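You operate a simulated robot arm through the tools that you are given. There is no shell and no other tool. Be economical: measure what you need, move in short steps, check, and stop when the job is done.

Carry out the task below with a simulated two-armed robot. There is one attempt and no reset: what you move stays moved.

## Task
Pick up the 20 mm steel die from the rack end of bench 2 with one hand, pass it to the other hand and put it on the counter under the tool board. Fetch the former block from the middle of bench 2 and stand it on the bottom shelf of the spares rack. Put one of the packing blocks from the middle of bench 2 on top of the steel plate with the blue lug. Put the 75 PCS count label from the middle of bench 2 on top of the black short rods and the 25 PCS count label on top of the roll of white strap. Take the grease pad and put it on the carrier card. The order is free. Set down upright: steel die, former block, packing block, grease pad.
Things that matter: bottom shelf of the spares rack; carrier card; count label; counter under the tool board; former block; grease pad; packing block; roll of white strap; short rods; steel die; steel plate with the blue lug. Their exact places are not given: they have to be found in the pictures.

It is judged by the outcome, as a careful person would: the job done as asked, and still so three seconds after it is handed in. It fails if anything else is knocked over, pushed out of place, dropped, spilled or broken.

## Robot
Two 7-joint arms with two-finger parallel grippers on one trunk, on a base that drives. Base frame: it is fixed to the floor where the robot stands at the start and does not move with it; the origin is under the middle of the robot, x ahead of it, y to its left, z up. Readings come in m, degrees, newtons and seconds.
The left shoulder is at the start at [0.05, 0.177, 1.179], the right one opposite. With the tool pointing down near the work surface each hand reaches from about 0.22 to 0.7 m from the robot's upright axis, wherever it stands, measured 20 degrees to its own side. Places, roughly: bottom shelf of the spares rack [1.6, -1.5, 0.3]; carrier card [0.75, 2.75, 1]; count label [0.5, 1.75, 1]; counter under the tool board [-1.3, -3.5, 0.8]; former block [0.75, 1.25, 1]; grease pad (5x3x6 cm) [0.8, 2.9, 0.9]; packing block [0.75, 1.25, 1]; roll of white strap (23x22x15 cm) [0.7, 2.1, 1]; short rods (16x27x6 cm) [0.7, 1.6, 0.9]; steel die [0.75, 0, 1]; steel plate with the blue lug (10x9x5 cm) [0.5, 1.2, 0.9]. Payload 3.43 kg a hand.
The TCP of each hand is the grasp point between the finger pads, 0.034 m short of the fingertips. In the tool frame z runs along the fingers and y along their closing line. The gripper opens to 0.128 m. The fingers are 0.024 m wide and 0.012 m thick; the gripper's body (0.048 by 0.13 m) begins 0.096 m behind the TCP.
Orientation is that of the tool frame in the base frame, as a unit quaternion [x, y, z, w]. With the fingers straight down and closing along the base's y, the tool's x points along the base's -x, its y along +y and its z along -z.

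## Interface
- The arms move only by the tool move_arm. It takes "left_rows", "right_rows" or both (then of equal length, played together; a hand with none holds still); each is a list of rows, each a list of 7 numbers: the shift along the tool's x, y, z in units of 150 mm (1.0 is 150 mm), then the turn, a rotation vector about the tool's x, y, z in units of 90 degrees (1.0 is 90 degrees), then the gripper command, from -1 (fully open) to 1 (shut), values between in proportion. In form: [[dx, dy, dz, rx, ry, rz, grip], ...]. A call has 1 to 8 rows; each row is the pose to reach, as a shift and turn from the pose commanded when the call began, along the tool's axes at that moment. A call with a number of a shift or a turn outside -1 to 1 is refused whole. A row lasts 0.2 s, in which the tool goes at most 0.05 m and 8.6 degrees; a call with a longer step from one row to the next is refused whole, and so is a gripper value outside its range. A pose out of reach is approached as far as the arm can. The call stops where the force on the tool passes 40 N (or 10 N more than at its start, if that is more) or the arm is blocked; 0.2 s more then pass. Each finger travels about 0.108 m/s and halts on what it meets, pressing with about 34 N; the grip force reading is that of the motor and also rises with nothing between the fingers. The clock runs only during rows and for 0.2 s after the last one: add rows that repeat a pose to give the fingers time. It gives the time, the measured TCP pose, the force on the tool (base axes), the opening and the grip force at its end, in the units of the frame above (readings bear some noise), with the torque about the TCP (base axes, N m) and any sound that the robot's microphone picked up, and new pictures: "show" is both (left out), scene, wrist or none (wrist: the cameras of the hands that moved).
- Cameras (640 x 400 px; columns grow to the right, rows downward): "scene" is now at [0.1615, -0.0023, 1.3566]; the picture's right is [-0.04, -1.00, 0.00], its down [-0.42, 0.01, -0.91] and it looks along [0.91, -0.03, -0.42] (base axes); focal length 252 px, centre (320, 200). "left" rides on the left gripper at [0.076, 0.011, -0.16] in its tool frame; the picture's right is [-0.15, 0.99, 0.00], its down [-0.88, -0.13, -0.46] and it looks along [-0.45, -0.07, 0.89] (tool axes); focal length 234 px, centre (320, 200). "right" rides on the right gripper at [0.076, -0.011, -0.16] in its tool frame; the picture's right is [0.15, 0.99, 0.00], its down [-0.88, 0.13, -0.45] and it looks along [-0.45, 0.07, 0.89] (tool axes); focal length 234 px, centre (320, 200).
- raise_lower(by): slides the trunk up (or, below 0, down) by that many m; the arms and the scene camera ride with it, the base frame stays. It gives what a move gives, with no picture.
- steer(legs): drives the robot by 1 to 6 legs, each [ahead, turn to the left] in m and degrees, along the robot's own axes; the way and the turn of a leg run together, so that a leg with both is an arc; at most 1.5 m and 180 degrees a leg. The arms and the cameras ride along, it lands a little off, and it stops where it bumps. It gives what a move gives, and a new picture of the scene camera.
- turn_head(pan, tilt): turns the head with the scene camera to pan (to the left, within 80 degrees either way) and tilt (down, from -29 to 69), counted from straight ahead of the robot. It gives what a move gives, and a new picture of the scene camera.
- probe_pixels(camera, pixels): for up to 12 pixels [column, row] of the newest picture of that camera ("zoom" is the newest enlarged one), the place [x, y, z] in the base frame of the surface seen there, good to about 0.002 m. No time passes.
- inspect(camera, box): a new picture of the part [left, top, right, bottom] of that camera's present view, enlarged. No time passes.
- finish_job(): hands the job in; it is judged then, once.

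Work in short steps. Measure before you move; look again where a grasp or a placing could have gone wrong, and mend it. You have 131 turns and 260 pictures in all, those below and enlarged ones among them. Open the grippers and draw the arms clear of the work before you hand the job in, unless the task says otherwise; then end with one line.

The tools are called after "Call:" as a command line: name --argument value ..., lists and objects as JSON in quotes. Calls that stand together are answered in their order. move_arm: Moves the arms, as the interface text tells. Its arguments: {"type":"object","properties":{"left_rows":{"type":"array","items":{"type":"array","items":{"type":"number"}}},"right_rows":{"type":"array","items":{"type":"array","items":{"type":"number"}}},"show":{"type":"string","enum":["both","scene","wrist","none"]}},"required":[]} The other tools are called the same way: raise_lower (by) slides the trunk up or down; steer (legs) drives the base; turn_head (pan, tilt) turns the head that bears the scene camera; probe_pixels (camera, pixels) gives the place of the surface under pixels of a picture; inspect (camera, box) takes an enlarged picture of a part of a camera's view; finish_job () hands the job in.

At the start:

```text
t: 0.0
left_tool_pos: [0.3857, 0.2152, 1.1666]
left_tool_rot: [-0.002, 1.0, 0.0, 0.0]
left_wrist_force: [-0.3, 0.1, -0.2]
left_ft_torque: [0.02, 0.0, -0.02]
left_width: 0.1279
left_grip_force: 0.0
right_tool_pos: [0.4158, -0.1458, 1.2327]
right_tool_rot: [0.0, 1.0, 0.001, 0.001]
right_wrist_force: [-0.3, 0.9, 0.0]
right_ft_torque: [-0.02, -0.05, 0.0]
right_width: 0.128
right_grip_force: 0.1
trunk travel left (down, up): [-0.35, 0.051]
robot x, y, heading: [0.0007, 0.0013, 0.0]
head pan, tilt: [-2.0, 24.8]
```

scene: 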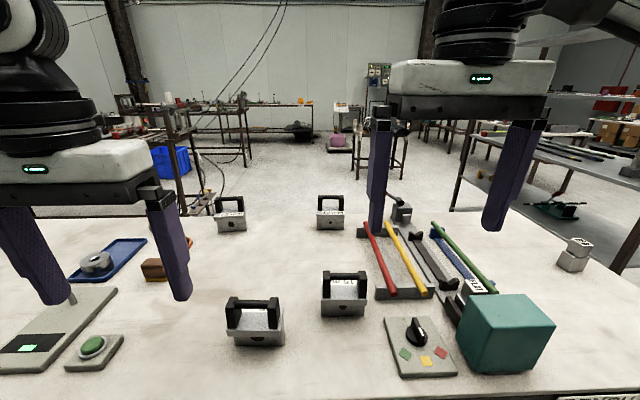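
right: 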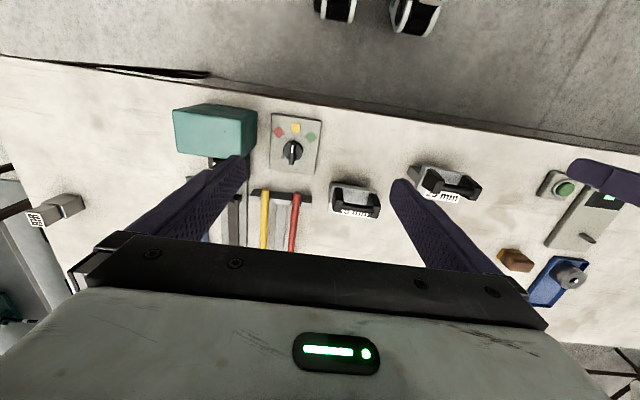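
left: 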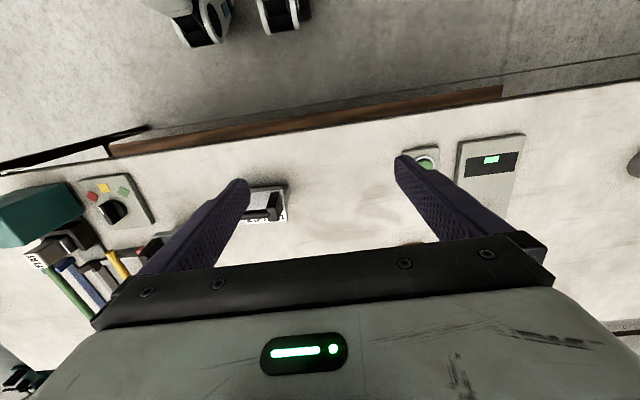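

The bench shows four handled dies (at about 257,322; 343,293; 230,215; 330,212). I zoom on them to read their labels.

Call:
inspect --camera "right" --box '[310, 150, 500, 240]'

Call:
inspect --camera "scene" --box '[200, 180, 400, 360]'

Call:
inspect --camera "scene" --box '[430, 220, 640, 390]'

```text
3.37 times, centred on (405, 195) of right
```

zoom: 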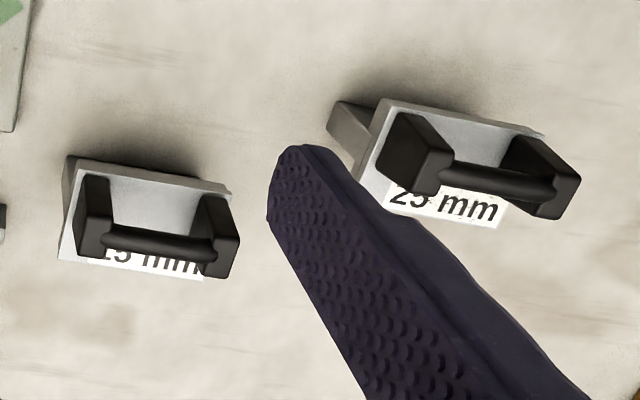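

```text
2.22 times, centred on (300, 270) of scene
```

zoom: 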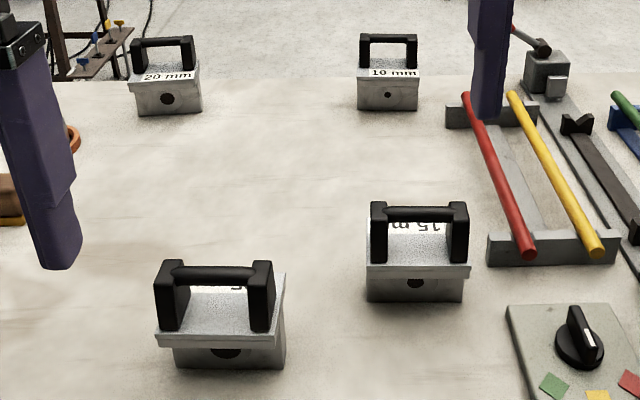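

```text
2.35 times, centred on (535, 305) of scene
```

zoom: 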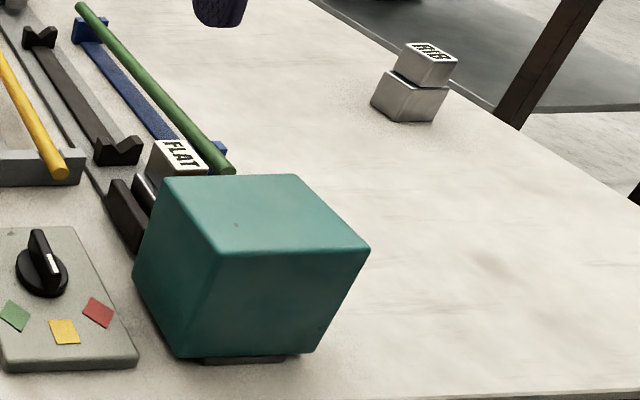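

The 20 mm die is the far left one, at (230,215). I measure it.

Call:
inspect --camera "scene" --box '[200, 185, 260, 240]'

Call:
probe_pixels --camera "scene" --pixels '[[220, 199], [229, 197], [240, 197], [217, 205], [243, 205], [230, 215], [219, 229], [244, 228], [232, 240], [257, 322], [343, 275], [153, 262]]'

```text
7.27 times, centred on (230, 212) of scene
```

zoom: 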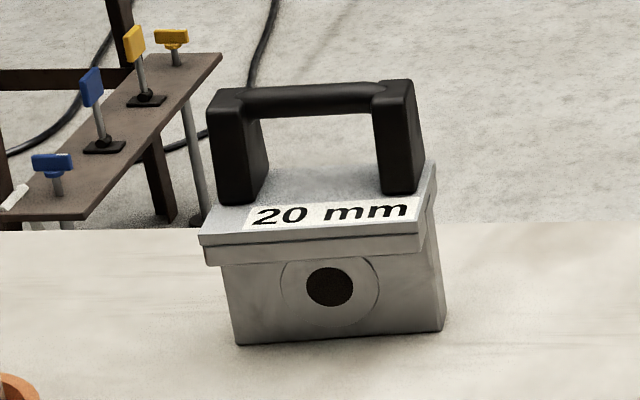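

```text
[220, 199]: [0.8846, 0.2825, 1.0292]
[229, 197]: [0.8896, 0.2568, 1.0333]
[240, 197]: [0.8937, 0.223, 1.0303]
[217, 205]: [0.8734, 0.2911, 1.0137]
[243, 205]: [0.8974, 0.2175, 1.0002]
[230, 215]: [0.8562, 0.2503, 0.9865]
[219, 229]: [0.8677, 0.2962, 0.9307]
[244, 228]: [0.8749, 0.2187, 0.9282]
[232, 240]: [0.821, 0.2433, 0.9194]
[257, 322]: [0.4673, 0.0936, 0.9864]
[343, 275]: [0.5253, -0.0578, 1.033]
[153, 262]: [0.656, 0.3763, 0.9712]
```

I look down and left to find the bench edge and the rest of the bench.

Call:
turn_head --pan 0 --tilt 65

Call:
probe_pixels --camera "left" --pixels '[[300, 125], [480, 97], [300, 140], [200, 60], [600, 90]]'

Call:
turn_head --pan 70 --tilt 25

Call:
turn_head --pan -75 --tilt 25

```text
t: 1.1
left_tool_pos: [0.3852, 0.2141, 1.1671]
left_tool_rot: [-0.001, 1.0, -0.001, 0.0]
left_wrist_force: [-0.1, 0.1, -0.5]
left_ft_torque: [-0.03, -0.01, 0.0]
left_width: 0.1283
left_grip_force: 0.0
right_tool_pos: [0.4148, -0.1462, 1.2311]
right_tool_rot: [0.001, 1.0, 0.0, 0.001]
right_wrist_force: [-0.4, -0.1, 0.2]
right_ft_torque: [0.02, 0.01, 0.02]
right_width: 0.128
right_grip_force: 0.1
trunk travel left (down, up): [-0.35, 0.051]
robot x, y, heading: [-0.0001, 0.0015, -0.1]
head pan, tilt: [0.0, 65.0]
```

scene: 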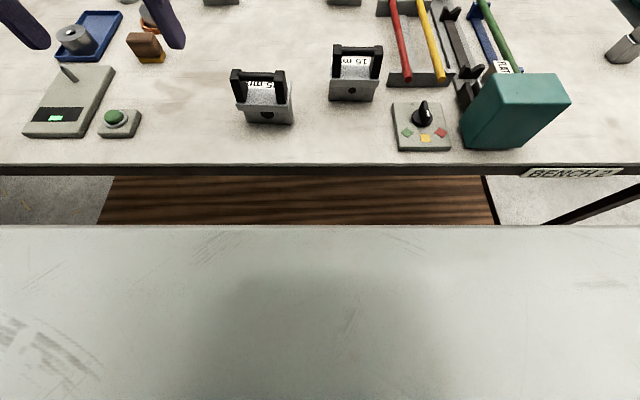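

```text
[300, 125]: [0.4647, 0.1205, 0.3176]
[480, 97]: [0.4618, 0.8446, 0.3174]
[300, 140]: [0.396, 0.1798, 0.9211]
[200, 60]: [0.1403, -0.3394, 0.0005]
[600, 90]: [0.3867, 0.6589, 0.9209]
```

```text
t: 2.5
left_tool_pos: [0.386, 0.2152, 1.1673]
left_tool_rot: [-0.001, 1.0, -0.001, 0.001]
left_wrist_force: [0.3, -0.1, 0.7]
left_ft_torque: [0.02, 0.02, 0.02]
left_width: 0.128
left_grip_force: 0.0
right_tool_pos: [0.4166, -0.1455, 1.2327]
right_tool_rot: [0.001, 1.0, 0.0, 0.0]
right_wrist_force: [-0.8, -0.7, -0.3]
right_ft_torque: [-0.04, -0.02, 0.01]
right_width: 0.1279
right_grip_force: 0.0
trunk travel left (down, up): [-0.35, 0.051]
robot x, y, heading: [0.0029, 0.0021, -0.0]
head pan, tilt: [70.0, 25.0]
```

scene: 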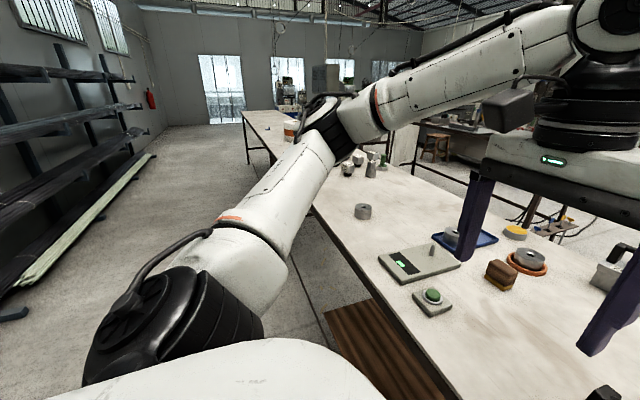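

```text
t: 4.8
left_tool_pos: [0.3857, 0.2144, 1.1668]
left_tool_rot: [0.0, 1.0, -0.001, 0.0]
left_wrist_force: [0.3, -0.8, -0.5]
left_ft_torque: [-0.01, 0.01, -0.04]
left_width: 0.1279
left_grip_force: 0.0
right_tool_pos: [0.4153, -0.1465, 1.2325]
right_tool_rot: [0.0, 1.0, 0.001, 0.001]
right_wrist_force: [0.9, -0.2, 0.0]
right_ft_torque: [0.01, 0.0, -0.02]
right_width: 0.1279
right_grip_force: 0.1
trunk travel left (down, up): [-0.35, 0.051]
robot x, y, heading: [-0.0024, -0.0012, -0.0]
head pan, tilt: [-75.0, 25.0]
```

scene: 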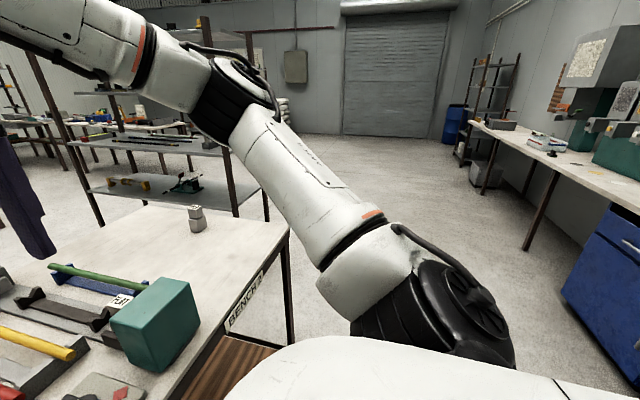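

I probe the robot's own chassis and the rack/bench end to know clearances.

Call:
probe_pixels --camera "scene" --pixels '[[300, 370], [330, 345], [240, 365], [288, 232], [195, 220], [225, 180], [150, 150], [165, 185], [285, 345], [500, 150], [590, 200], [105, 222]]'

Call:
inspect --camera "scene" --box '[0, 60, 280, 240]'

Call:
inspect --camera "scene" --box '[440, 40, 640, 200]'

```text
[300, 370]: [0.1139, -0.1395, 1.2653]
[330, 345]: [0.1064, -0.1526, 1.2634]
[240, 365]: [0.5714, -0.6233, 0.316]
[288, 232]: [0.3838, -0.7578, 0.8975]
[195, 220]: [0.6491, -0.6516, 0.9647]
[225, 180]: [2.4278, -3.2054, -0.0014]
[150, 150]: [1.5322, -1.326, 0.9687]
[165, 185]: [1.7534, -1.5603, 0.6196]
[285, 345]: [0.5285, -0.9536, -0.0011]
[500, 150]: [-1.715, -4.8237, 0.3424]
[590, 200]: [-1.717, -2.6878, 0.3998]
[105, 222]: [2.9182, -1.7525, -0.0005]
```

```text
2.22 times, centred on (140, 150) of scene
```

zoom: 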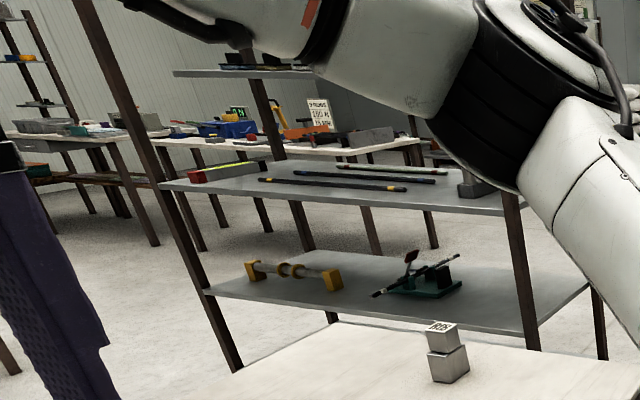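

```text
2.50 times, centred on (540, 120) of scene
```

zoom: 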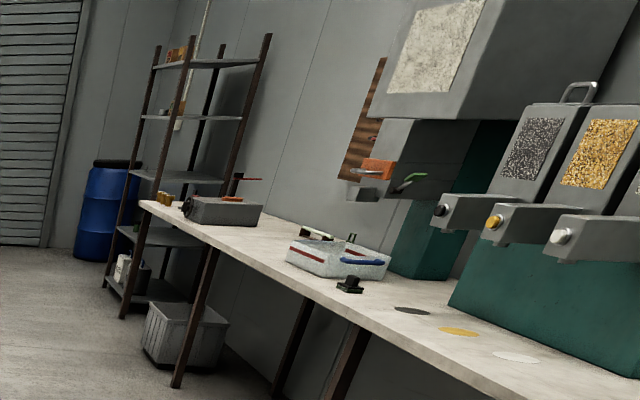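

The wrist pictures show what look like base wheels at the top edge; I probe them to know how far the base sticks out before driving ahead.

Call:
probe_pixels --camera "right" --pixels '[[335, 10], [410, 15], [345, 18], [200, 90], [400, 60]]'

Call:
probe_pixels --camera "left" --pixels '[[200, 25], [280, 15], [190, 45], [210, 35]]'

Call:
turn_head --pan 20 --tilt 35

```text
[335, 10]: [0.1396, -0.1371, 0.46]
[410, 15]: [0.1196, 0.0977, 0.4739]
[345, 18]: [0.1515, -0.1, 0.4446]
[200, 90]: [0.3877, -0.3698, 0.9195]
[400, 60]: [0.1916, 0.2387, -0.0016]
```

```text
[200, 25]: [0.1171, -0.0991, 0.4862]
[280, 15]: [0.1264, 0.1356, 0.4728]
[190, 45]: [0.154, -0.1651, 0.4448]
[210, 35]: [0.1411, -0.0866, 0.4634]
```

```text
t: 6.5
left_tool_pos: [0.3847, 0.215, 1.1667]
left_tool_rot: [-0.001, 1.0, -0.001, 0.0]
left_wrist_force: [-0.1, 0.2, 0.1]
left_ft_torque: [-0.01, -0.03, 0.01]
left_width: 0.1284
left_grip_force: 0.0
right_tool_pos: [0.4152, -0.1464, 1.2316]
right_tool_rot: [0.001, 1.0, 0.001, 0.001]
right_wrist_force: [0.0, 0.3, -0.2]
right_ft_torque: [0.02, -0.05, 0.03]
right_width: 0.1279
right_grip_force: 0.0
trunk travel left (down, up): [-0.35, 0.051]
robot x, y, heading: [0.0001, -0.0022, 0.0]
head pan, tilt: [20.0, 35.0]
```

scene: 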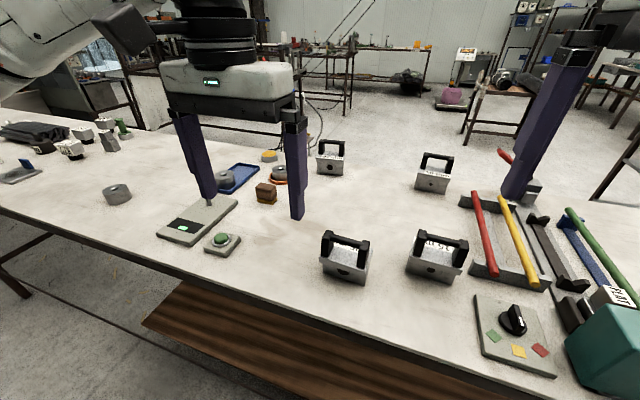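

Base front ends about x≈0.19, bench edge 0.385; I drive 0.15 m ahead and turn the head to the 20 mm die.

Call:
steer --legs '[[0.15, 0]]'

Call:
turn_head --pan 20 --tilt 30

Call:
inspect --camera "scene" --box '[270, 100, 430, 210]'

```text
t: 7.8
left_tool_pos: [0.4953, 0.2138, 1.1664]
left_tool_rot: [-0.002, 1.0, 0.0, 0.0]
left_wrist_force: [-0.6, -1.1, 0.3]
left_ft_torque: [0.0, -0.06, -0.03]
left_width: 0.1281
left_grip_force: 0.0
right_tool_pos: [0.5238, -0.146, 1.2306]
right_tool_rot: [0.001, 1.0, 0.001, 0.001]
right_wrist_force: [0.0, 0.3, 0.3]
right_ft_torque: [0.04, -0.01, 0.01]
right_width: 0.1281
right_grip_force: 0.1
trunk travel left (down, up): [-0.35, 0.051]
robot x, y, heading: [0.1101, 0.0015, 0.4]
head pan, tilt: [20.0, 35.0]
stopped in leg 1: the robot was blocked; the commanded pose is now the measured one
```

scene: 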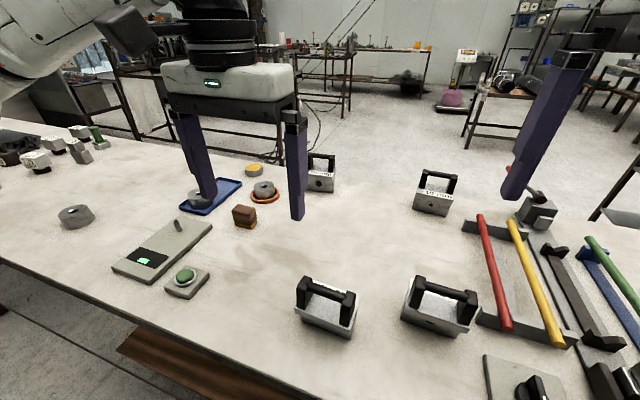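

```text
t: 8.5
left_tool_pos: [0.4954, 0.2152, 1.166]
left_tool_rot: [-0.002, 1.0, 0.0, -0.001]
left_wrist_force: [0.9, 0.2, 0.4]
left_ft_torque: [0.01, -0.02, -0.02]
left_width: 0.1281
left_grip_force: 0.0
right_tool_pos: [0.5246, -0.1474, 1.2297]
right_tool_rot: [0.002, 1.0, 0.001, -0.001]
right_wrist_force: [0.1, -1.1, -0.5]
right_ft_torque: [0.04, 0.02, 0.04]
right_width: 0.1281
right_grip_force: 0.1
trunk travel left (down, up): [-0.35, 0.051]
robot x, y, heading: [0.1122, -0.0007, 0.1]
head pan, tilt: [20.0, 30.0]
```

scene: 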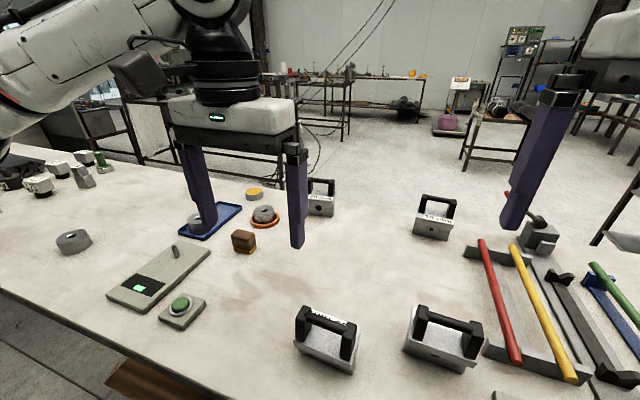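

```text
3.64 times, centred on (350, 155) of scene
```

zoom: 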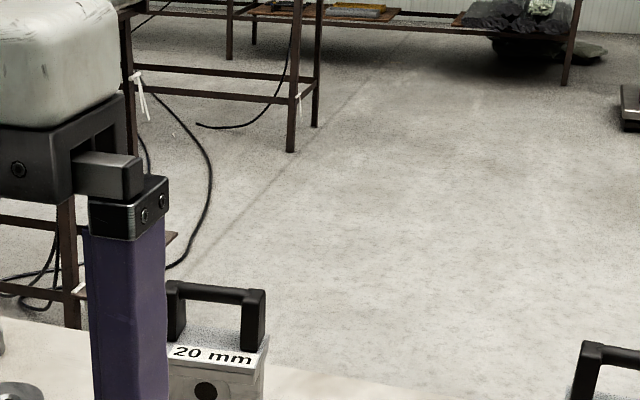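

The base stopped at x=0.11. I start the left hand toward the die, tilting it 45° forward (fingers forward-down) for a grasp across the die's width.

Call:
move_arm --left_rows '[[-0.16, 0, 0, 0, -0.085, 0, -1], [-0.32, 0, 0, 0, -0.17, 0, -1], [-0.48, 0, 0, 0, -0.255, 0, -1], [-0.64, 0, 0, 0, -0.34, 0, -1], [-0.8, 0, 0, 0, -0.42, 0, -1], [-0.93, 0, 0, 0, -0.5, 0, -1], [-0.93, 0, 0, 0, -0.5, 0, -1]]' --show "both"

```text
t: 10.1
left_tool_pos: [0.6355, 0.2162, 1.1643]
left_tool_rot: [-0.001, 0.924, 0.0, 0.383]
left_wrist_force: [0.2, 0.8, 0.2]
left_ft_torque: [0.03, -0.01, 0.0]
left_width: 0.1278
left_grip_force: 0.0
right_tool_pos: [0.5256, -0.1467, 1.2304]
right_tool_rot: [0.001, 1.0, 0.0, -0.001]
right_wrist_force: [0.5, 0.0, -0.5]
right_ft_torque: [-0.03, 0.01, 0.01]
right_width: 0.1279
right_grip_force: 0.0
trunk travel left (down, up): [-0.35, 0.051]
robot x, y, heading: [0.1068, 0.0031, -0.4]
head pan, tilt: [20.0, 30.0]
```

scene: 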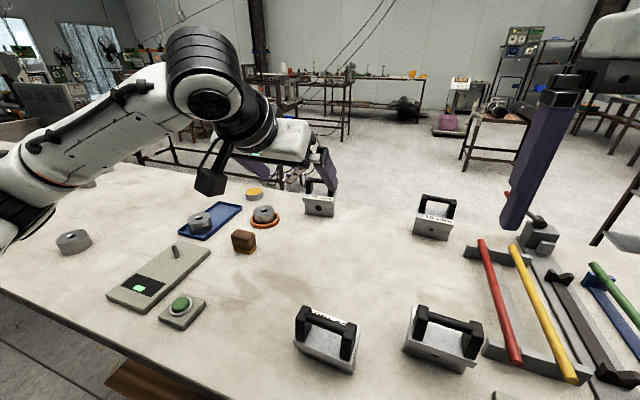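
left: 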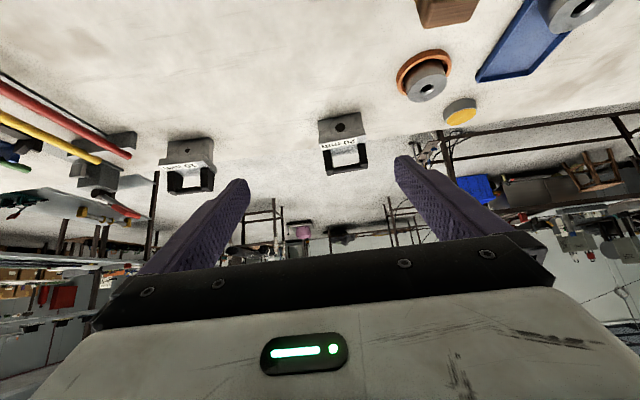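

I zoom on the 20 mm die in the wrist and scene views to fix its exact pose.

Call:
inspect --camera "left" --box '[305, 100, 385, 185]'

Call:
probe_pixels --camera "left" --pixels '[[320, 121], [358, 117], [340, 127], [323, 143], [358, 136], [345, 158], [331, 171], [347, 169], [364, 166]]'

Call:
inspect --camera "scene" --box '[290, 170, 350, 225]'

```text
4.71 times, centred on (345, 142) of left
```

zoom: 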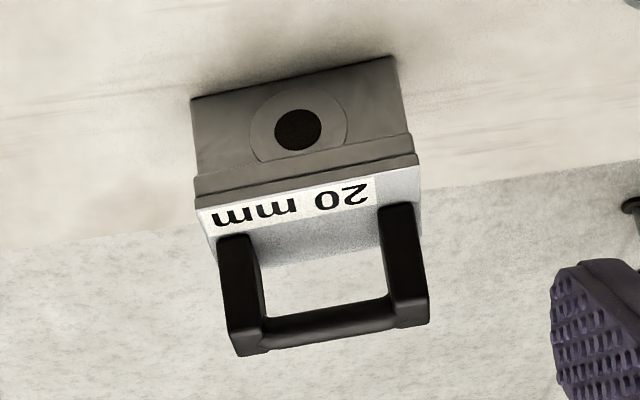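

```text
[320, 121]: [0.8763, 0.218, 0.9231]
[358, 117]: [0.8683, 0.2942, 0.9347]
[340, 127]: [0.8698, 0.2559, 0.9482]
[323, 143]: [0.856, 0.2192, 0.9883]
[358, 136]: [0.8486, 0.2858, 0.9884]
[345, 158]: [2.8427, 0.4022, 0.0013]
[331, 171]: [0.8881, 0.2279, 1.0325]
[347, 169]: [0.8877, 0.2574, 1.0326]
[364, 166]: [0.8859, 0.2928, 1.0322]
```

```text
7.27 times, centred on (320, 198) of scene
```

zoom: 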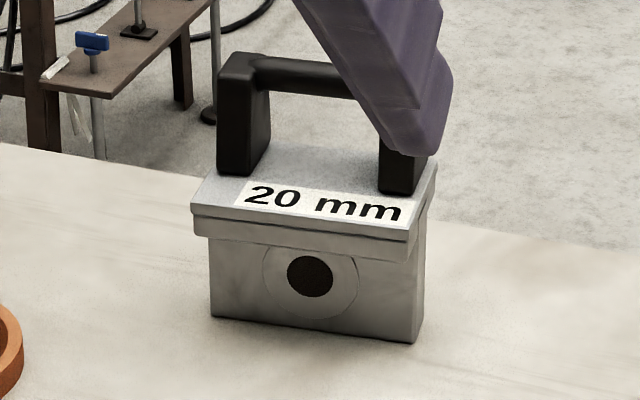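

Die centre ≈(0.893,0.257), plate z≈0.98, yaw ≈6.3°. I align the left hand with the approach line.

Call:
move_arm --left_rows '[[-0.09, 0.07, 0.25, -0.0125, 0, -0.0125, -1], [-0.17, 0.14, 0.5, -0.025, 0, -0.025, -1], [-0.25, 0.21, 0.75, -0.037, 0, -0.037, -1], [-0.333, 0.275, 1.0, -0.0495, 0, -0.0495, -1], [-0.333, 0.275, 1.0, -0.0495, 0, -0.0495, -1]]' --show "both"

Call:
probe_pixels --camera "left" --pixels '[[300, 100], [320, 100]]'

```text
t: 11.3
left_tool_pos: [0.7761, 0.2596, 1.0945]
left_tool_rot: [-0.053, 0.923, 0.022, 0.381]
left_wrist_force: [0.0, 0.3, 1.5]
left_ft_torque: [0.04, -0.02, 0.03]
left_width: 0.1281
left_grip_force: 0.1
right_tool_pos: [0.5251, -0.1471, 1.2295]
right_tool_rot: [0.001, 1.0, -0.001, 0.0]
right_wrist_force: [0.8, 0.1, 0.0]
right_ft_torque: [0.02, -0.03, -0.03]
right_width: 0.1281
right_grip_force: 0.1
trunk travel left (down, up): [-0.35, 0.051]
robot x, y, heading: [0.1134, -0.0005, 0.1]
head pan, tilt: [20.0, 30.0]
```

scene: 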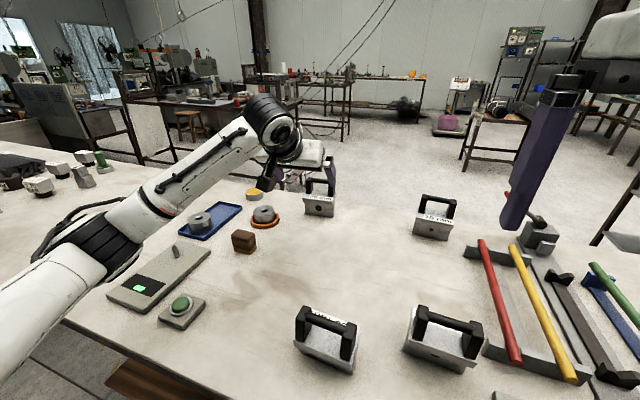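
left: 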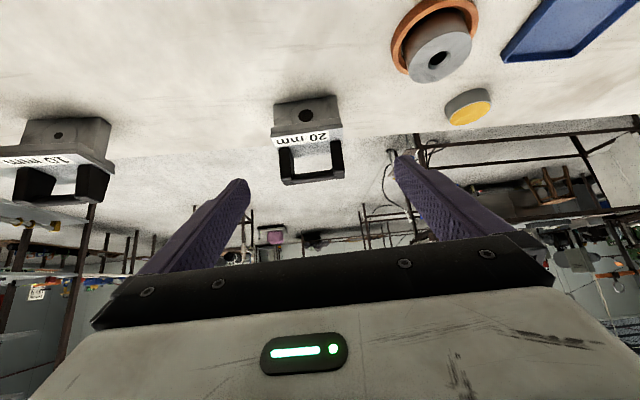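

```text
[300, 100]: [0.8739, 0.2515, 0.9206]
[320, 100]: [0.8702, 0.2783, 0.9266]
```

Remaining: ~0.165 m along the fingers and −0.015 m sideways. I go most of the way and check.

Call:
move_arm --left_rows '[[0, -0.05, 0.25, 0, 0, 0, -1], [0, -0.1, 0.5, 0, 0, 0, -1], [0, -0.1, 0.7, 0, 0, 0, -1], [0, -0.1, 0.8, 0, 0, 0, -1], [0, -0.1, 0.8, 0, 0, 0, -1]]' --show "both"

Call:
inspect --camera "scene" --box '[270, 150, 370, 240]'

```text
t: 12.5
left_tool_pos: [0.8611, 0.2519, 1.0109]
left_tool_rot: [-0.053, 0.923, 0.022, 0.382]
left_wrist_force: [0.3, 0.0, 0.0]
left_ft_torque: [0.0, 0.05, 0.02]
left_width: 0.1281
left_grip_force: 0.0
right_tool_pos: [0.5257, -0.1469, 1.2297]
right_tool_rot: [0.001, 1.0, 0.0, 0.0]
right_wrist_force: [-0.8, -1.0, -0.4]
right_ft_torque: [0.0, 0.01, 0.01]
right_width: 0.1281
right_grip_force: 0.0
trunk travel left (down, up): [-0.35, 0.051]
robot x, y, heading: [0.1119, 0.0012, 0.2]
head pan, tilt: [20.0, 30.0]
```

scene: 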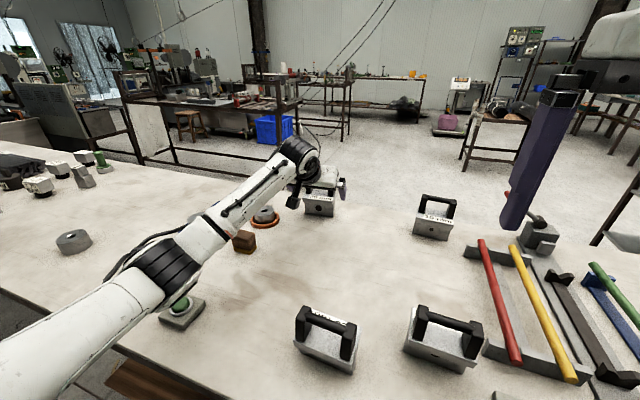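
left: 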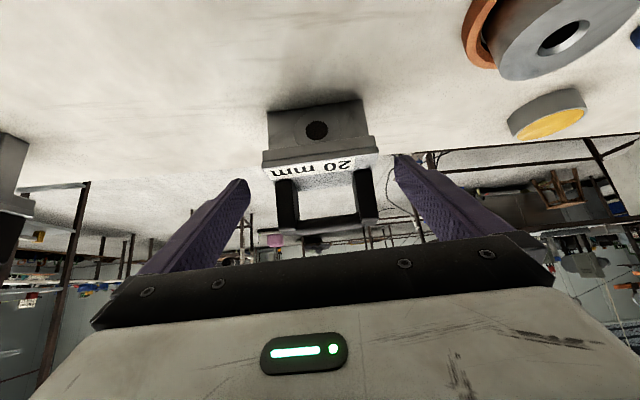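

```text
4.44 times, centred on (320, 195) of scene
```

zoom: 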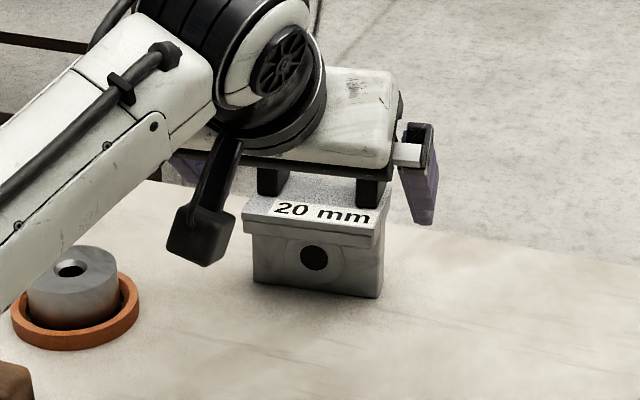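

Aligned; the fingers straddle the die. I advance the last 46 mm and close.

Call:
move_arm --left_rows '[[0, 0.01, 0.16, 0, 0, 0, -1], [0, 0.013, 0.307, 0, 0, 0, -1], [0, 0.013, 0.307, 0, 0, 0, -0.4], [0, 0.013, 0.307, 0, 0, 0, 0.2], [0, 0.013, 0.307, 0, 0, 0, 1], [0, 0.013, 0.307, 0, 0, 0, 1], [0, 0.013, 0.307, 0, 0, 0, 1]]' --show "both"

```text
t: 14.1
left_tool_pos: [0.8938, 0.2579, 0.978]
left_tool_rot: [-0.052, 0.923, 0.022, 0.381]
left_wrist_force: [2.1, -0.4, -0.4]
left_ft_torque: [-0.06, -0.09, 0.01]
left_width: 0.0903
left_grip_force: 33.6
right_tool_pos: [0.5252, -0.1465, 1.2292]
right_tool_rot: [0.002, 1.0, 0.0, -0.002]
right_wrist_force: [0.6, 0.5, -0.3]
right_ft_torque: [-0.03, -0.01, -0.01]
right_width: 0.1281
right_grip_force: 0.0
trunk travel left (down, up): [-0.35, 0.051]
robot x, y, heading: [0.1135, -0.0005, -0.1]
head pan, tilt: [20.0, 30.0]
```

scene: 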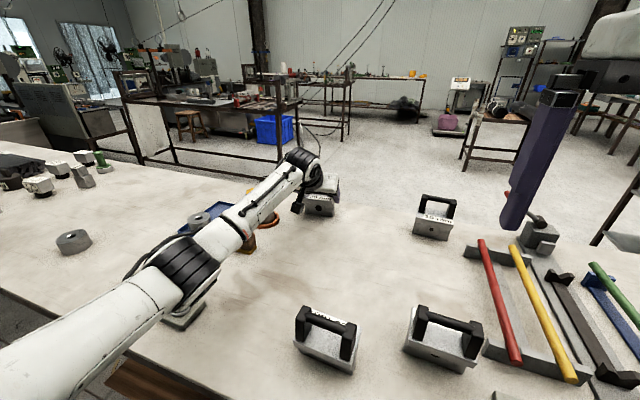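
left: 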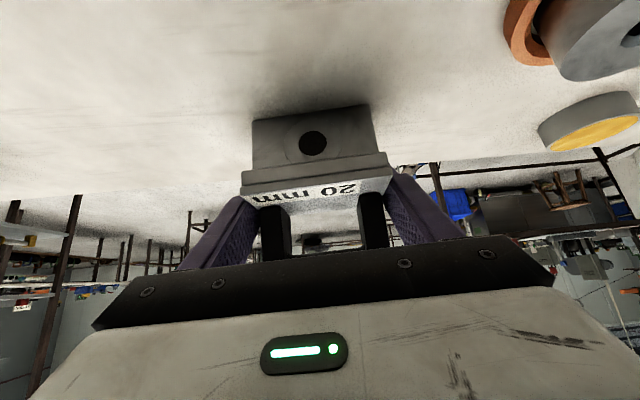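

Gripped (width 90 mm). I lift 30 mm and check.

Call:
move_arm --left_rows '[[-0.05, 0, -0.05, 0, 0, 0, 1], [-0.1, 0, -0.1, 0, 0, 0, 1], [-0.142, 0, -0.142, 0, 0, 0, 1], [-0.142, 0, -0.142, 0, 0, 0, 1]]' --show "wrist"

```text
t: 15.1
left_tool_pos: [0.8954, 0.2589, 1.0069]
left_tool_rot: [-0.052, 0.923, 0.021, 0.381]
left_wrist_force: [0.0, -0.3, -4.9]
left_ft_torque: [-0.01, -0.06, 0.02]
left_width: 0.09
left_grip_force: 33.5
right_tool_pos: [0.5262, -0.1463, 1.2293]
right_tool_rot: [0.002, 1.0, 0.0, -0.002]
right_wrist_force: [-0.1, 1.2, 0.5]
right_ft_torque: [0.04, 0.01, 0.05]
right_width: 0.1279
right_grip_force: 0.1
trunk travel left (down, up): [-0.35, 0.051]
robot x, y, heading: [0.1108, -0.0009, 0.1]
head pan, tilt: [20.0, 30.0]
```

left: 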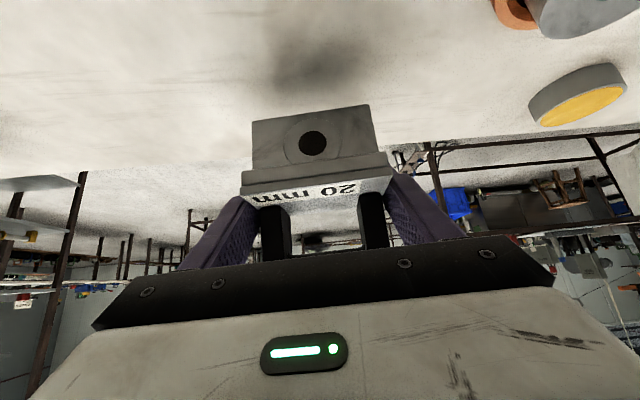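

The die is held level (≈5 N). I bring it up and back toward the robot.

Call:
move_arm --left_rows '[[-0.12, 0, -0.15, 0, 0, 0, 1], [-0.1, -0.08, -0.4, 0, 0, 0, 1], [0, -0.16, -0.68, 0, 0, 0, 1], [0.103, -0.25, -0.98, 0, 0, 0, 1], [0.103, -0.25, -0.98, 0, 0, 0, 1]]' --show "none"

```text
t: 16.3
left_tool_pos: [0.7814, 0.2076, 1.0984]
left_tool_rot: [-0.053, 0.924, 0.021, 0.379]
left_wrist_force: [0.6, 0.1, -4.2]
left_ft_torque: [0.02, -0.02, 0.01]
left_width: 0.0899
left_grip_force: 34.3
right_tool_pos: [0.5256, -0.1458, 1.23]
right_tool_rot: [0.002, 1.0, 0.0, -0.003]
right_wrist_force: [-0.1, -0.2, 0.7]
right_ft_torque: [0.01, -0.01, -0.02]
right_width: 0.1281
right_grip_force: 0.1
trunk travel left (down, up): [-0.35, 0.051]
robot x, y, heading: [0.1095, 0.0007, -0.0]
head pan, tilt: [20.0, 30.0]
```

I bring the die in front of the robot, squaring it, while the right hand rises and starts turning 90° to grip across the handle bar.

Call:
move_arm --left_rows '[[0.06, -0.08, -0.08, 0.006, 0, 0.006, 1], [0.11, -0.16, -0.16, 0.012, 0, 0.012, 1], [0.16, -0.24, -0.24, 0.018, 0, 0.018, 1], [0.22, -0.32, -0.32, 0.025, 0, 0.025, 1], [0.27, -0.4, -0.4, 0.031, 0, 0.031, 1], [0.33, -0.48, -0.48, 0.037, 0, 0.037, 1], [0.38, -0.56, -0.55, 0.043, 0, 0.043, 1], [0.43, -0.64, -0.62, 0.0495, 0, 0.0495, 1]]' --right_rows '[[0, 0, -0.08, 0, 0, -0.094, -1], [0, 0, -0.16, 0, 0, -0.188, -1], [0, 0, -0.24, 0, 0, -0.281, -1], [0, 0, -0.3, 0, 0, -0.375, -1], [0, 0, -0.33, 0, 0, -0.469, -1], [0, 0, -0.33, 0, 0, -0.562, -1], [0, 0, -0.33, 0, 0, -0.656, -1], [0, 0, -0.33, 0, 0, -0.75, -1]]' --show "none"

Call:
move_arm --right_rows '[[0, 0, 0, 0, 0, -0.09, -1], [0, 0, 0, 0, 0, -0.18, -1], [0, 0, 0, 0, 0, -0.25, -1], [0, 0, 0, 0, 0, -0.25, -1]]' --show "both"

Call:
turn_head --pan 8 --tilt 20

```text
t: 18.1
left_tool_pos: [0.684, 0.0988, 1.1198]
left_tool_rot: [-0.002, 0.925, 0.0, 0.381]
left_wrist_force: [-0.4, -0.3, -5.2]
left_ft_torque: [0.01, -0.05, -0.01]
left_width: 0.0899
left_grip_force: 34.1
right_tool_pos: [0.4771, -0.1185, 1.2445]
right_tool_rot: [-0.553, 0.833, 0.001, 0.001]
right_wrist_force: [0.0, 0.4, -0.8]
right_ft_torque: [-0.01, 0.01, 0.03]
right_width: 0.1282
right_grip_force: 0.0
right hand out of reach, approached as far as the arm can: row 6, 7, 8
trunk travel left (down, up): [-0.35, 0.051]
robot x, y, heading: [0.1107, 0.0001, 0.1]
head pan, tilt: [20.0, 30.0]
```

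```text
t: 19.1
left_tool_pos: [0.683, 0.098, 1.1192]
left_tool_rot: [-0.001, 0.924, 0.001, 0.381]
left_wrist_force: [0.4, 0.1, -5.2]
left_ft_torque: [-0.01, -0.04, -0.02]
left_width: 0.0899
left_grip_force: 34.1
right_tool_pos: [0.4039, -0.0845, 1.2059]
right_tool_rot: [-0.706, 0.708, 0.001, -0.001]
right_wrist_force: [0.2, 0.7, -0.1]
right_ft_torque: [0.0, 0.01, 0.02]
right_width: 0.128
right_grip_force: 0.2
right hand out of reach, approached as far as the arm can: row 1, 2, 3, 4
trunk travel left (down, up): [-0.35, 0.051]
robot x, y, heading: [0.1081, 0.0002, 0.1]
head pan, tilt: [20.0, 30.0]
```

scene: 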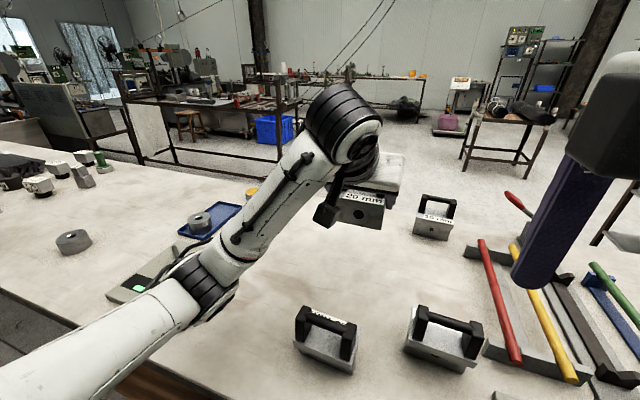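
right: 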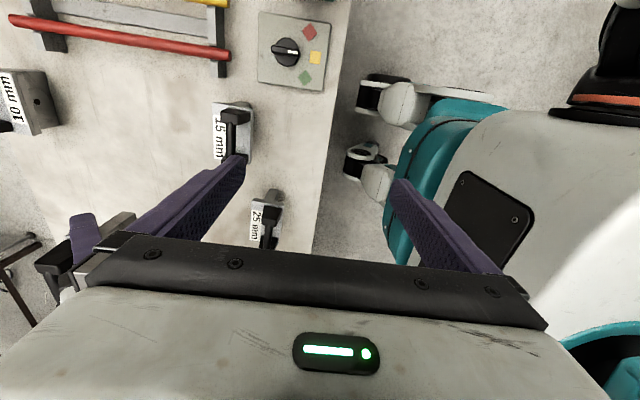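

```text
t: 19.8
left_tool_pos: [0.684, 0.0978, 1.1196]
left_tool_rot: [-0.001, 0.925, 0.0, 0.381]
left_wrist_force: [0.0, 0.2, -4.6]
left_ft_torque: [0.01, -0.03, -0.01]
left_width: 0.0899
left_grip_force: 34.2
right_tool_pos: [0.4039, -0.0861, 1.2077]
right_tool_rot: [-0.705, 0.709, 0.001, -0.001]
right_wrist_force: [-0.3, 0.8, 0.4]
right_ft_torque: [-0.02, -0.01, 0.0]
right_width: 0.1281
right_grip_force: 0.0
trunk travel left (down, up): [-0.35, 0.051]
robot x, y, heading: [0.1135, -0.0009, 0.1]
head pan, tilt: [8.0, 20.0]
```

scene: 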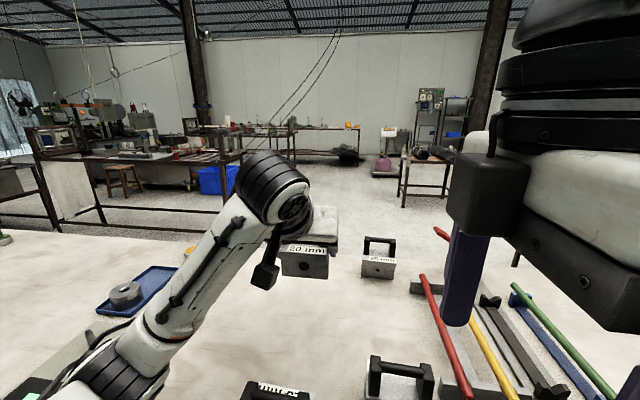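

The −90° right-wrist turn shortens its reach badly. Instead I turn the right hand back to its natural pose and yaw the left hand (with the die) clockwise so its bar lies along x.

Call:
move_arm --left_rows '[[0.09, -0.03, -0.09, 0.06, 0, 0.06, 1], [0.18, -0.06, -0.18, 0.12, 0, 0.12, 1], [0.27, -0.1, -0.27, 0.18, 0, 0.18, 1], [0.36, -0.13, -0.36, 0.24, 0, 0.24, 1], [0.45, -0.16, -0.45, 0.3, 0, 0.3, 1], [0.54, -0.2, -0.54, 0.36, 0, 0.36, 1], [0.6, -0.2, -0.6, 0.42, 0, 0.42, 1], [0.6, -0.2, -0.6, 0.48, 0, 0.48, 1]]' --right_rows '[[0.2, 0, 0, 0, 0, 0.094, -1], [0.4, 0, 0, 0, 0, 0.188, -1], [0.6, 0, 0, 0, 0, 0.281, -1], [0.7, 0, 0, 0, 0, 0.375, -1], [0.7, 0, 0, 0, 0, 0.469, -1], [0.7, 0, 0, 0, 0, 0.562, -1], [0.7, 0, 0, 0, 0, 0.656, -1], [0.7, 0, 0, 0, 0, 0.75, -1]]' --show "scene"

```text
t: 21.6
left_tool_pos: [0.5583, 0.0676, 1.1198]
left_tool_rot: [0.468, 0.796, -0.195, 0.329]
left_wrist_force: [-0.2, -0.4, -4.9]
left_ft_torque: [-0.02, -0.03, -0.05]
left_width: 0.0896
left_grip_force: 34.3
right_tool_pos: [0.4053, -0.1878, 1.207]
right_tool_rot: [-0.193, 0.981, 0.001, -0.002]
right_wrist_force: [0.7, 0.0, 0.7]
right_ft_torque: [0.0, 0.02, -0.03]
right_width: 0.128
right_grip_force: 0.1
trunk travel left (down, up): [-0.35, 0.051]
robot x, y, heading: [0.1098, 0.001, -0.0]
head pan, tilt: [8.0, 20.0]
```

scene: 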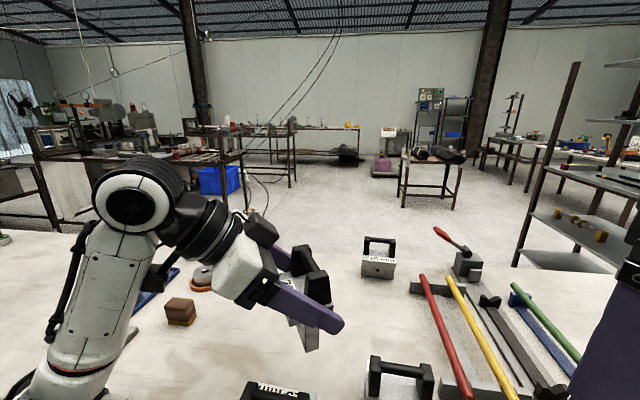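

Works: left yawed about −61°. I finish both turns and raise the right hand.

Call:
move_arm --left_rows '[[0, 0, 0, 0.06, 0, 0.06, 1], [0, 0, 0, 0.12, 0, 0.12, 1], [0, 0, 0, 0.18, 0, 0.18, 1], [0, 0, 0, 0.225, 0, 0.225, 1], [0, 0, 0, 0.225, 0, 0.225, 1]]' --right_rows '[[0, 0, -0.2, 0, 0, 0.07, -1], [0, 0, -0.4, 0, 0, 0.14, -1], [0, 0, -0.6, 0, 0, 0.2, -1], [0, 0, -0.7, 0, 0, 0.25, -1], [0, 0, -0.7, 0, 0, 0.25, -1]]' --show "both"

Call:
turn_head --pan 0 --tilt 30

```text
t: 22.8
left_tool_pos: [0.5572, 0.0685, 1.1198]
left_tool_rot: [0.651, 0.656, -0.27, 0.271]
left_wrist_force: [0.8, -0.9, -4.3]
left_ft_torque: [-0.07, 0.02, 0.04]
left_width: 0.0901
left_grip_force: 33.8
right_tool_pos: [0.4049, -0.1888, 1.3125]
right_tool_rot: [0.002, 1.0, -0.001, -0.001]
right_wrist_force: [0.0, -0.1, -0.3]
right_ft_torque: [-0.02, 0.01, -0.02]
right_width: 0.1279
right_grip_force: 0.0
trunk travel left (down, up): [-0.35, 0.051]
robot x, y, heading: [0.1099, 0.0047, 0.1]
head pan, tilt: [8.0, 20.0]
```

scene: 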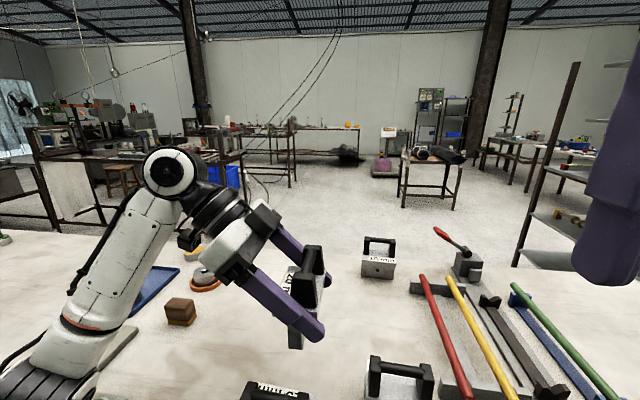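
right: 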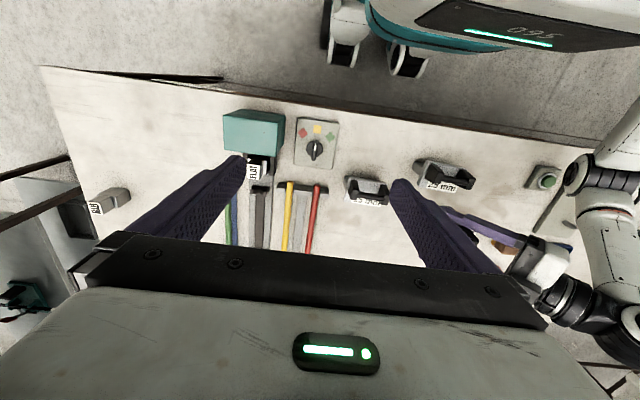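
left: 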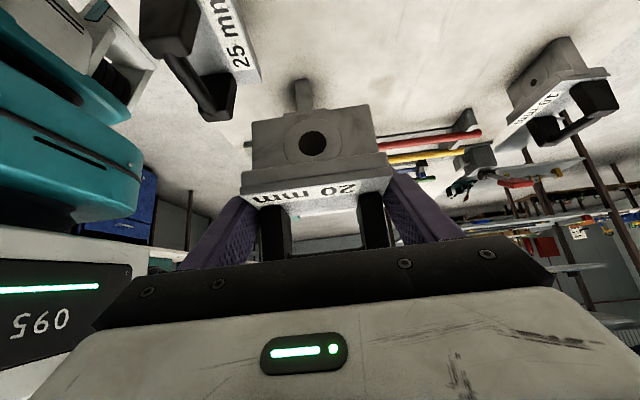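

```text
t: 23.6
left_tool_pos: [0.5583, 0.0684, 1.1197]
left_tool_rot: [0.65, 0.657, -0.27, 0.271]
left_wrist_force: [-0.1, -0.3, -4.3]
left_ft_torque: [-0.04, -0.03, 0.0]
left_width: 0.09
left_grip_force: 33.9
right_tool_pos: [0.4058, -0.188, 1.311]
right_tool_rot: [0.001, 1.0, 0.0, -0.002]
right_wrist_force: [0.7, 0.4, -0.1]
right_ft_torque: [-0.02, 0.02, 0.0]
right_width: 0.128
right_grip_force: 0.1
trunk travel left (down, up): [-0.35, 0.051]
robot x, y, heading: [0.1095, -0.0006, 0.1]
head pan, tilt: [0.0, 30.0]
```

scene: 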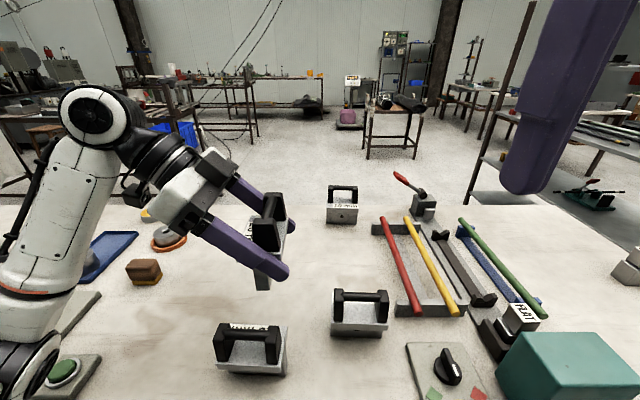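

Now I measure the handle bar in the left hand (around 270,210).

Call:
inspect --camera "scene" --box '[220, 170, 310, 300]'

Call:
probe_pixels --camera "scene" --pixels '[[265, 210], [270, 205], [272, 198], [276, 196], [266, 220], [280, 200], [268, 208], [262, 245]]'

```text
3.08 times, centred on (265, 235) of scene
```

zoom: 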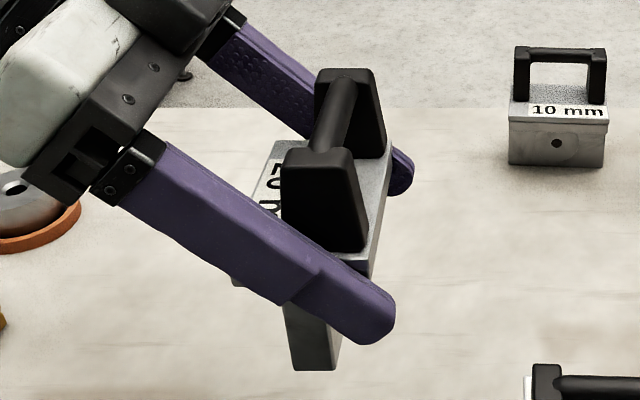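

```text
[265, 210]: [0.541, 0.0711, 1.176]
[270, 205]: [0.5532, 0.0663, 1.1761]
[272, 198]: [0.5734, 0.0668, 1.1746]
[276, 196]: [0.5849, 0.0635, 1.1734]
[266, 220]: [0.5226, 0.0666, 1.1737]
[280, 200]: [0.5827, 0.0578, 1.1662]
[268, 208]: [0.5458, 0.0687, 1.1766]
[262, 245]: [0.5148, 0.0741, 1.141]
```

The bar centre is at ≈(0.556,0.067,1.168). I bring the right hand over it with a narrowed opening (≈36 mm).

Call:
move_arm --right_rows '[[-0.15, 0.25, 0, 0, 0, 0, -0.5], [-0.3, 0.5, 0, 0, 0, 0, 0.1], [-0.45, 0.75, 0, 0, 0, 0, 0.44], [-0.6, 1.0, 0, 0, 0, 0, 0.44], [-0.6, 1.0, 0, 0, 0, 0, 0.44]]' --show "none"

Call:
move_arm --right_rows '[[-0.13, 0.23, 0, 0, 0, 0, 0.44], [-0.26, 0.46, 0, 0, 0, 0, 0.44], [-0.4, 0.7, 0, 0, 0, 0, 0.44], [-0.4, 0.7, 0, 0, 0, 0, 0.44]]' --show "both"

```text
t: 24.8
left_tool_pos: [0.5568, 0.0674, 1.1202]
left_tool_rot: [0.651, 0.656, -0.27, 0.27]
left_wrist_force: [0.2, 0.2, -5.1]
left_ft_torque: [-0.03, 0.02, 0.03]
left_width: 0.0901
left_grip_force: 34.0
right_tool_pos: [0.4968, -0.0391, 1.309]
right_tool_rot: [0.002, 1.0, 0.0, 0.0]
right_wrist_force: [0.1, 0.2, -0.2]
right_ft_torque: [-0.01, -0.01, -0.01]
right_width: 0.0356
right_grip_force: 0.1
trunk travel left (down, up): [-0.35, 0.051]
robot x, y, heading: [0.11, -0.0021, 0.1]
head pan, tilt: [0.0, 30.0]
```

```text
t: 25.8
left_tool_pos: [0.5562, 0.0685, 1.1203]
left_tool_rot: [0.651, 0.656, -0.269, 0.271]
left_wrist_force: [-0.9, -0.9, -4.9]
left_ft_torque: [-0.06, -0.03, -0.02]
left_width: 0.0899
left_grip_force: 33.4
right_tool_pos: [0.5444, 0.048, 1.3045]
right_tool_rot: [0.004, 1.0, 0.004, 0.002]
right_wrist_force: [-0.2, -0.1, -0.7]
right_ft_torque: [-0.04, 0.02, 0.02]
right_width: 0.036
right_grip_force: 0.0
right hand out of reach, approached as far as the arm can: row 3, 4
trunk travel left (down, up): [-0.35, 0.051]
robot x, y, heading: [0.1114, 0.0008, 0.1]
head pan, tilt: [0.0, 30.0]
```

scene: 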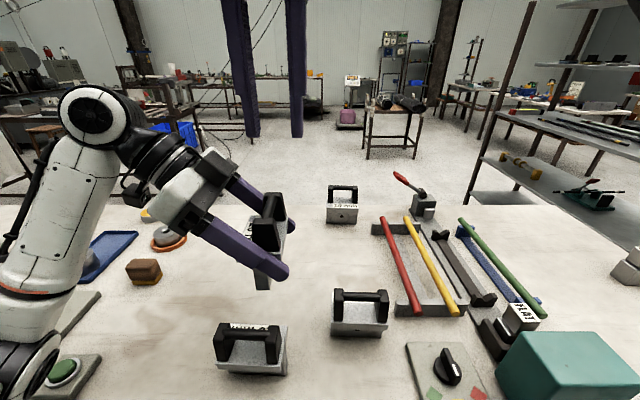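
right: 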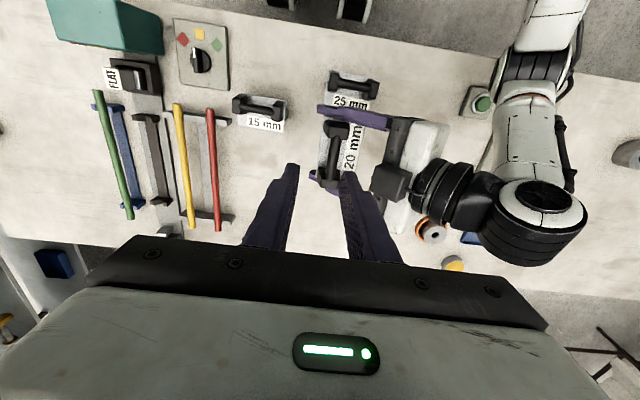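

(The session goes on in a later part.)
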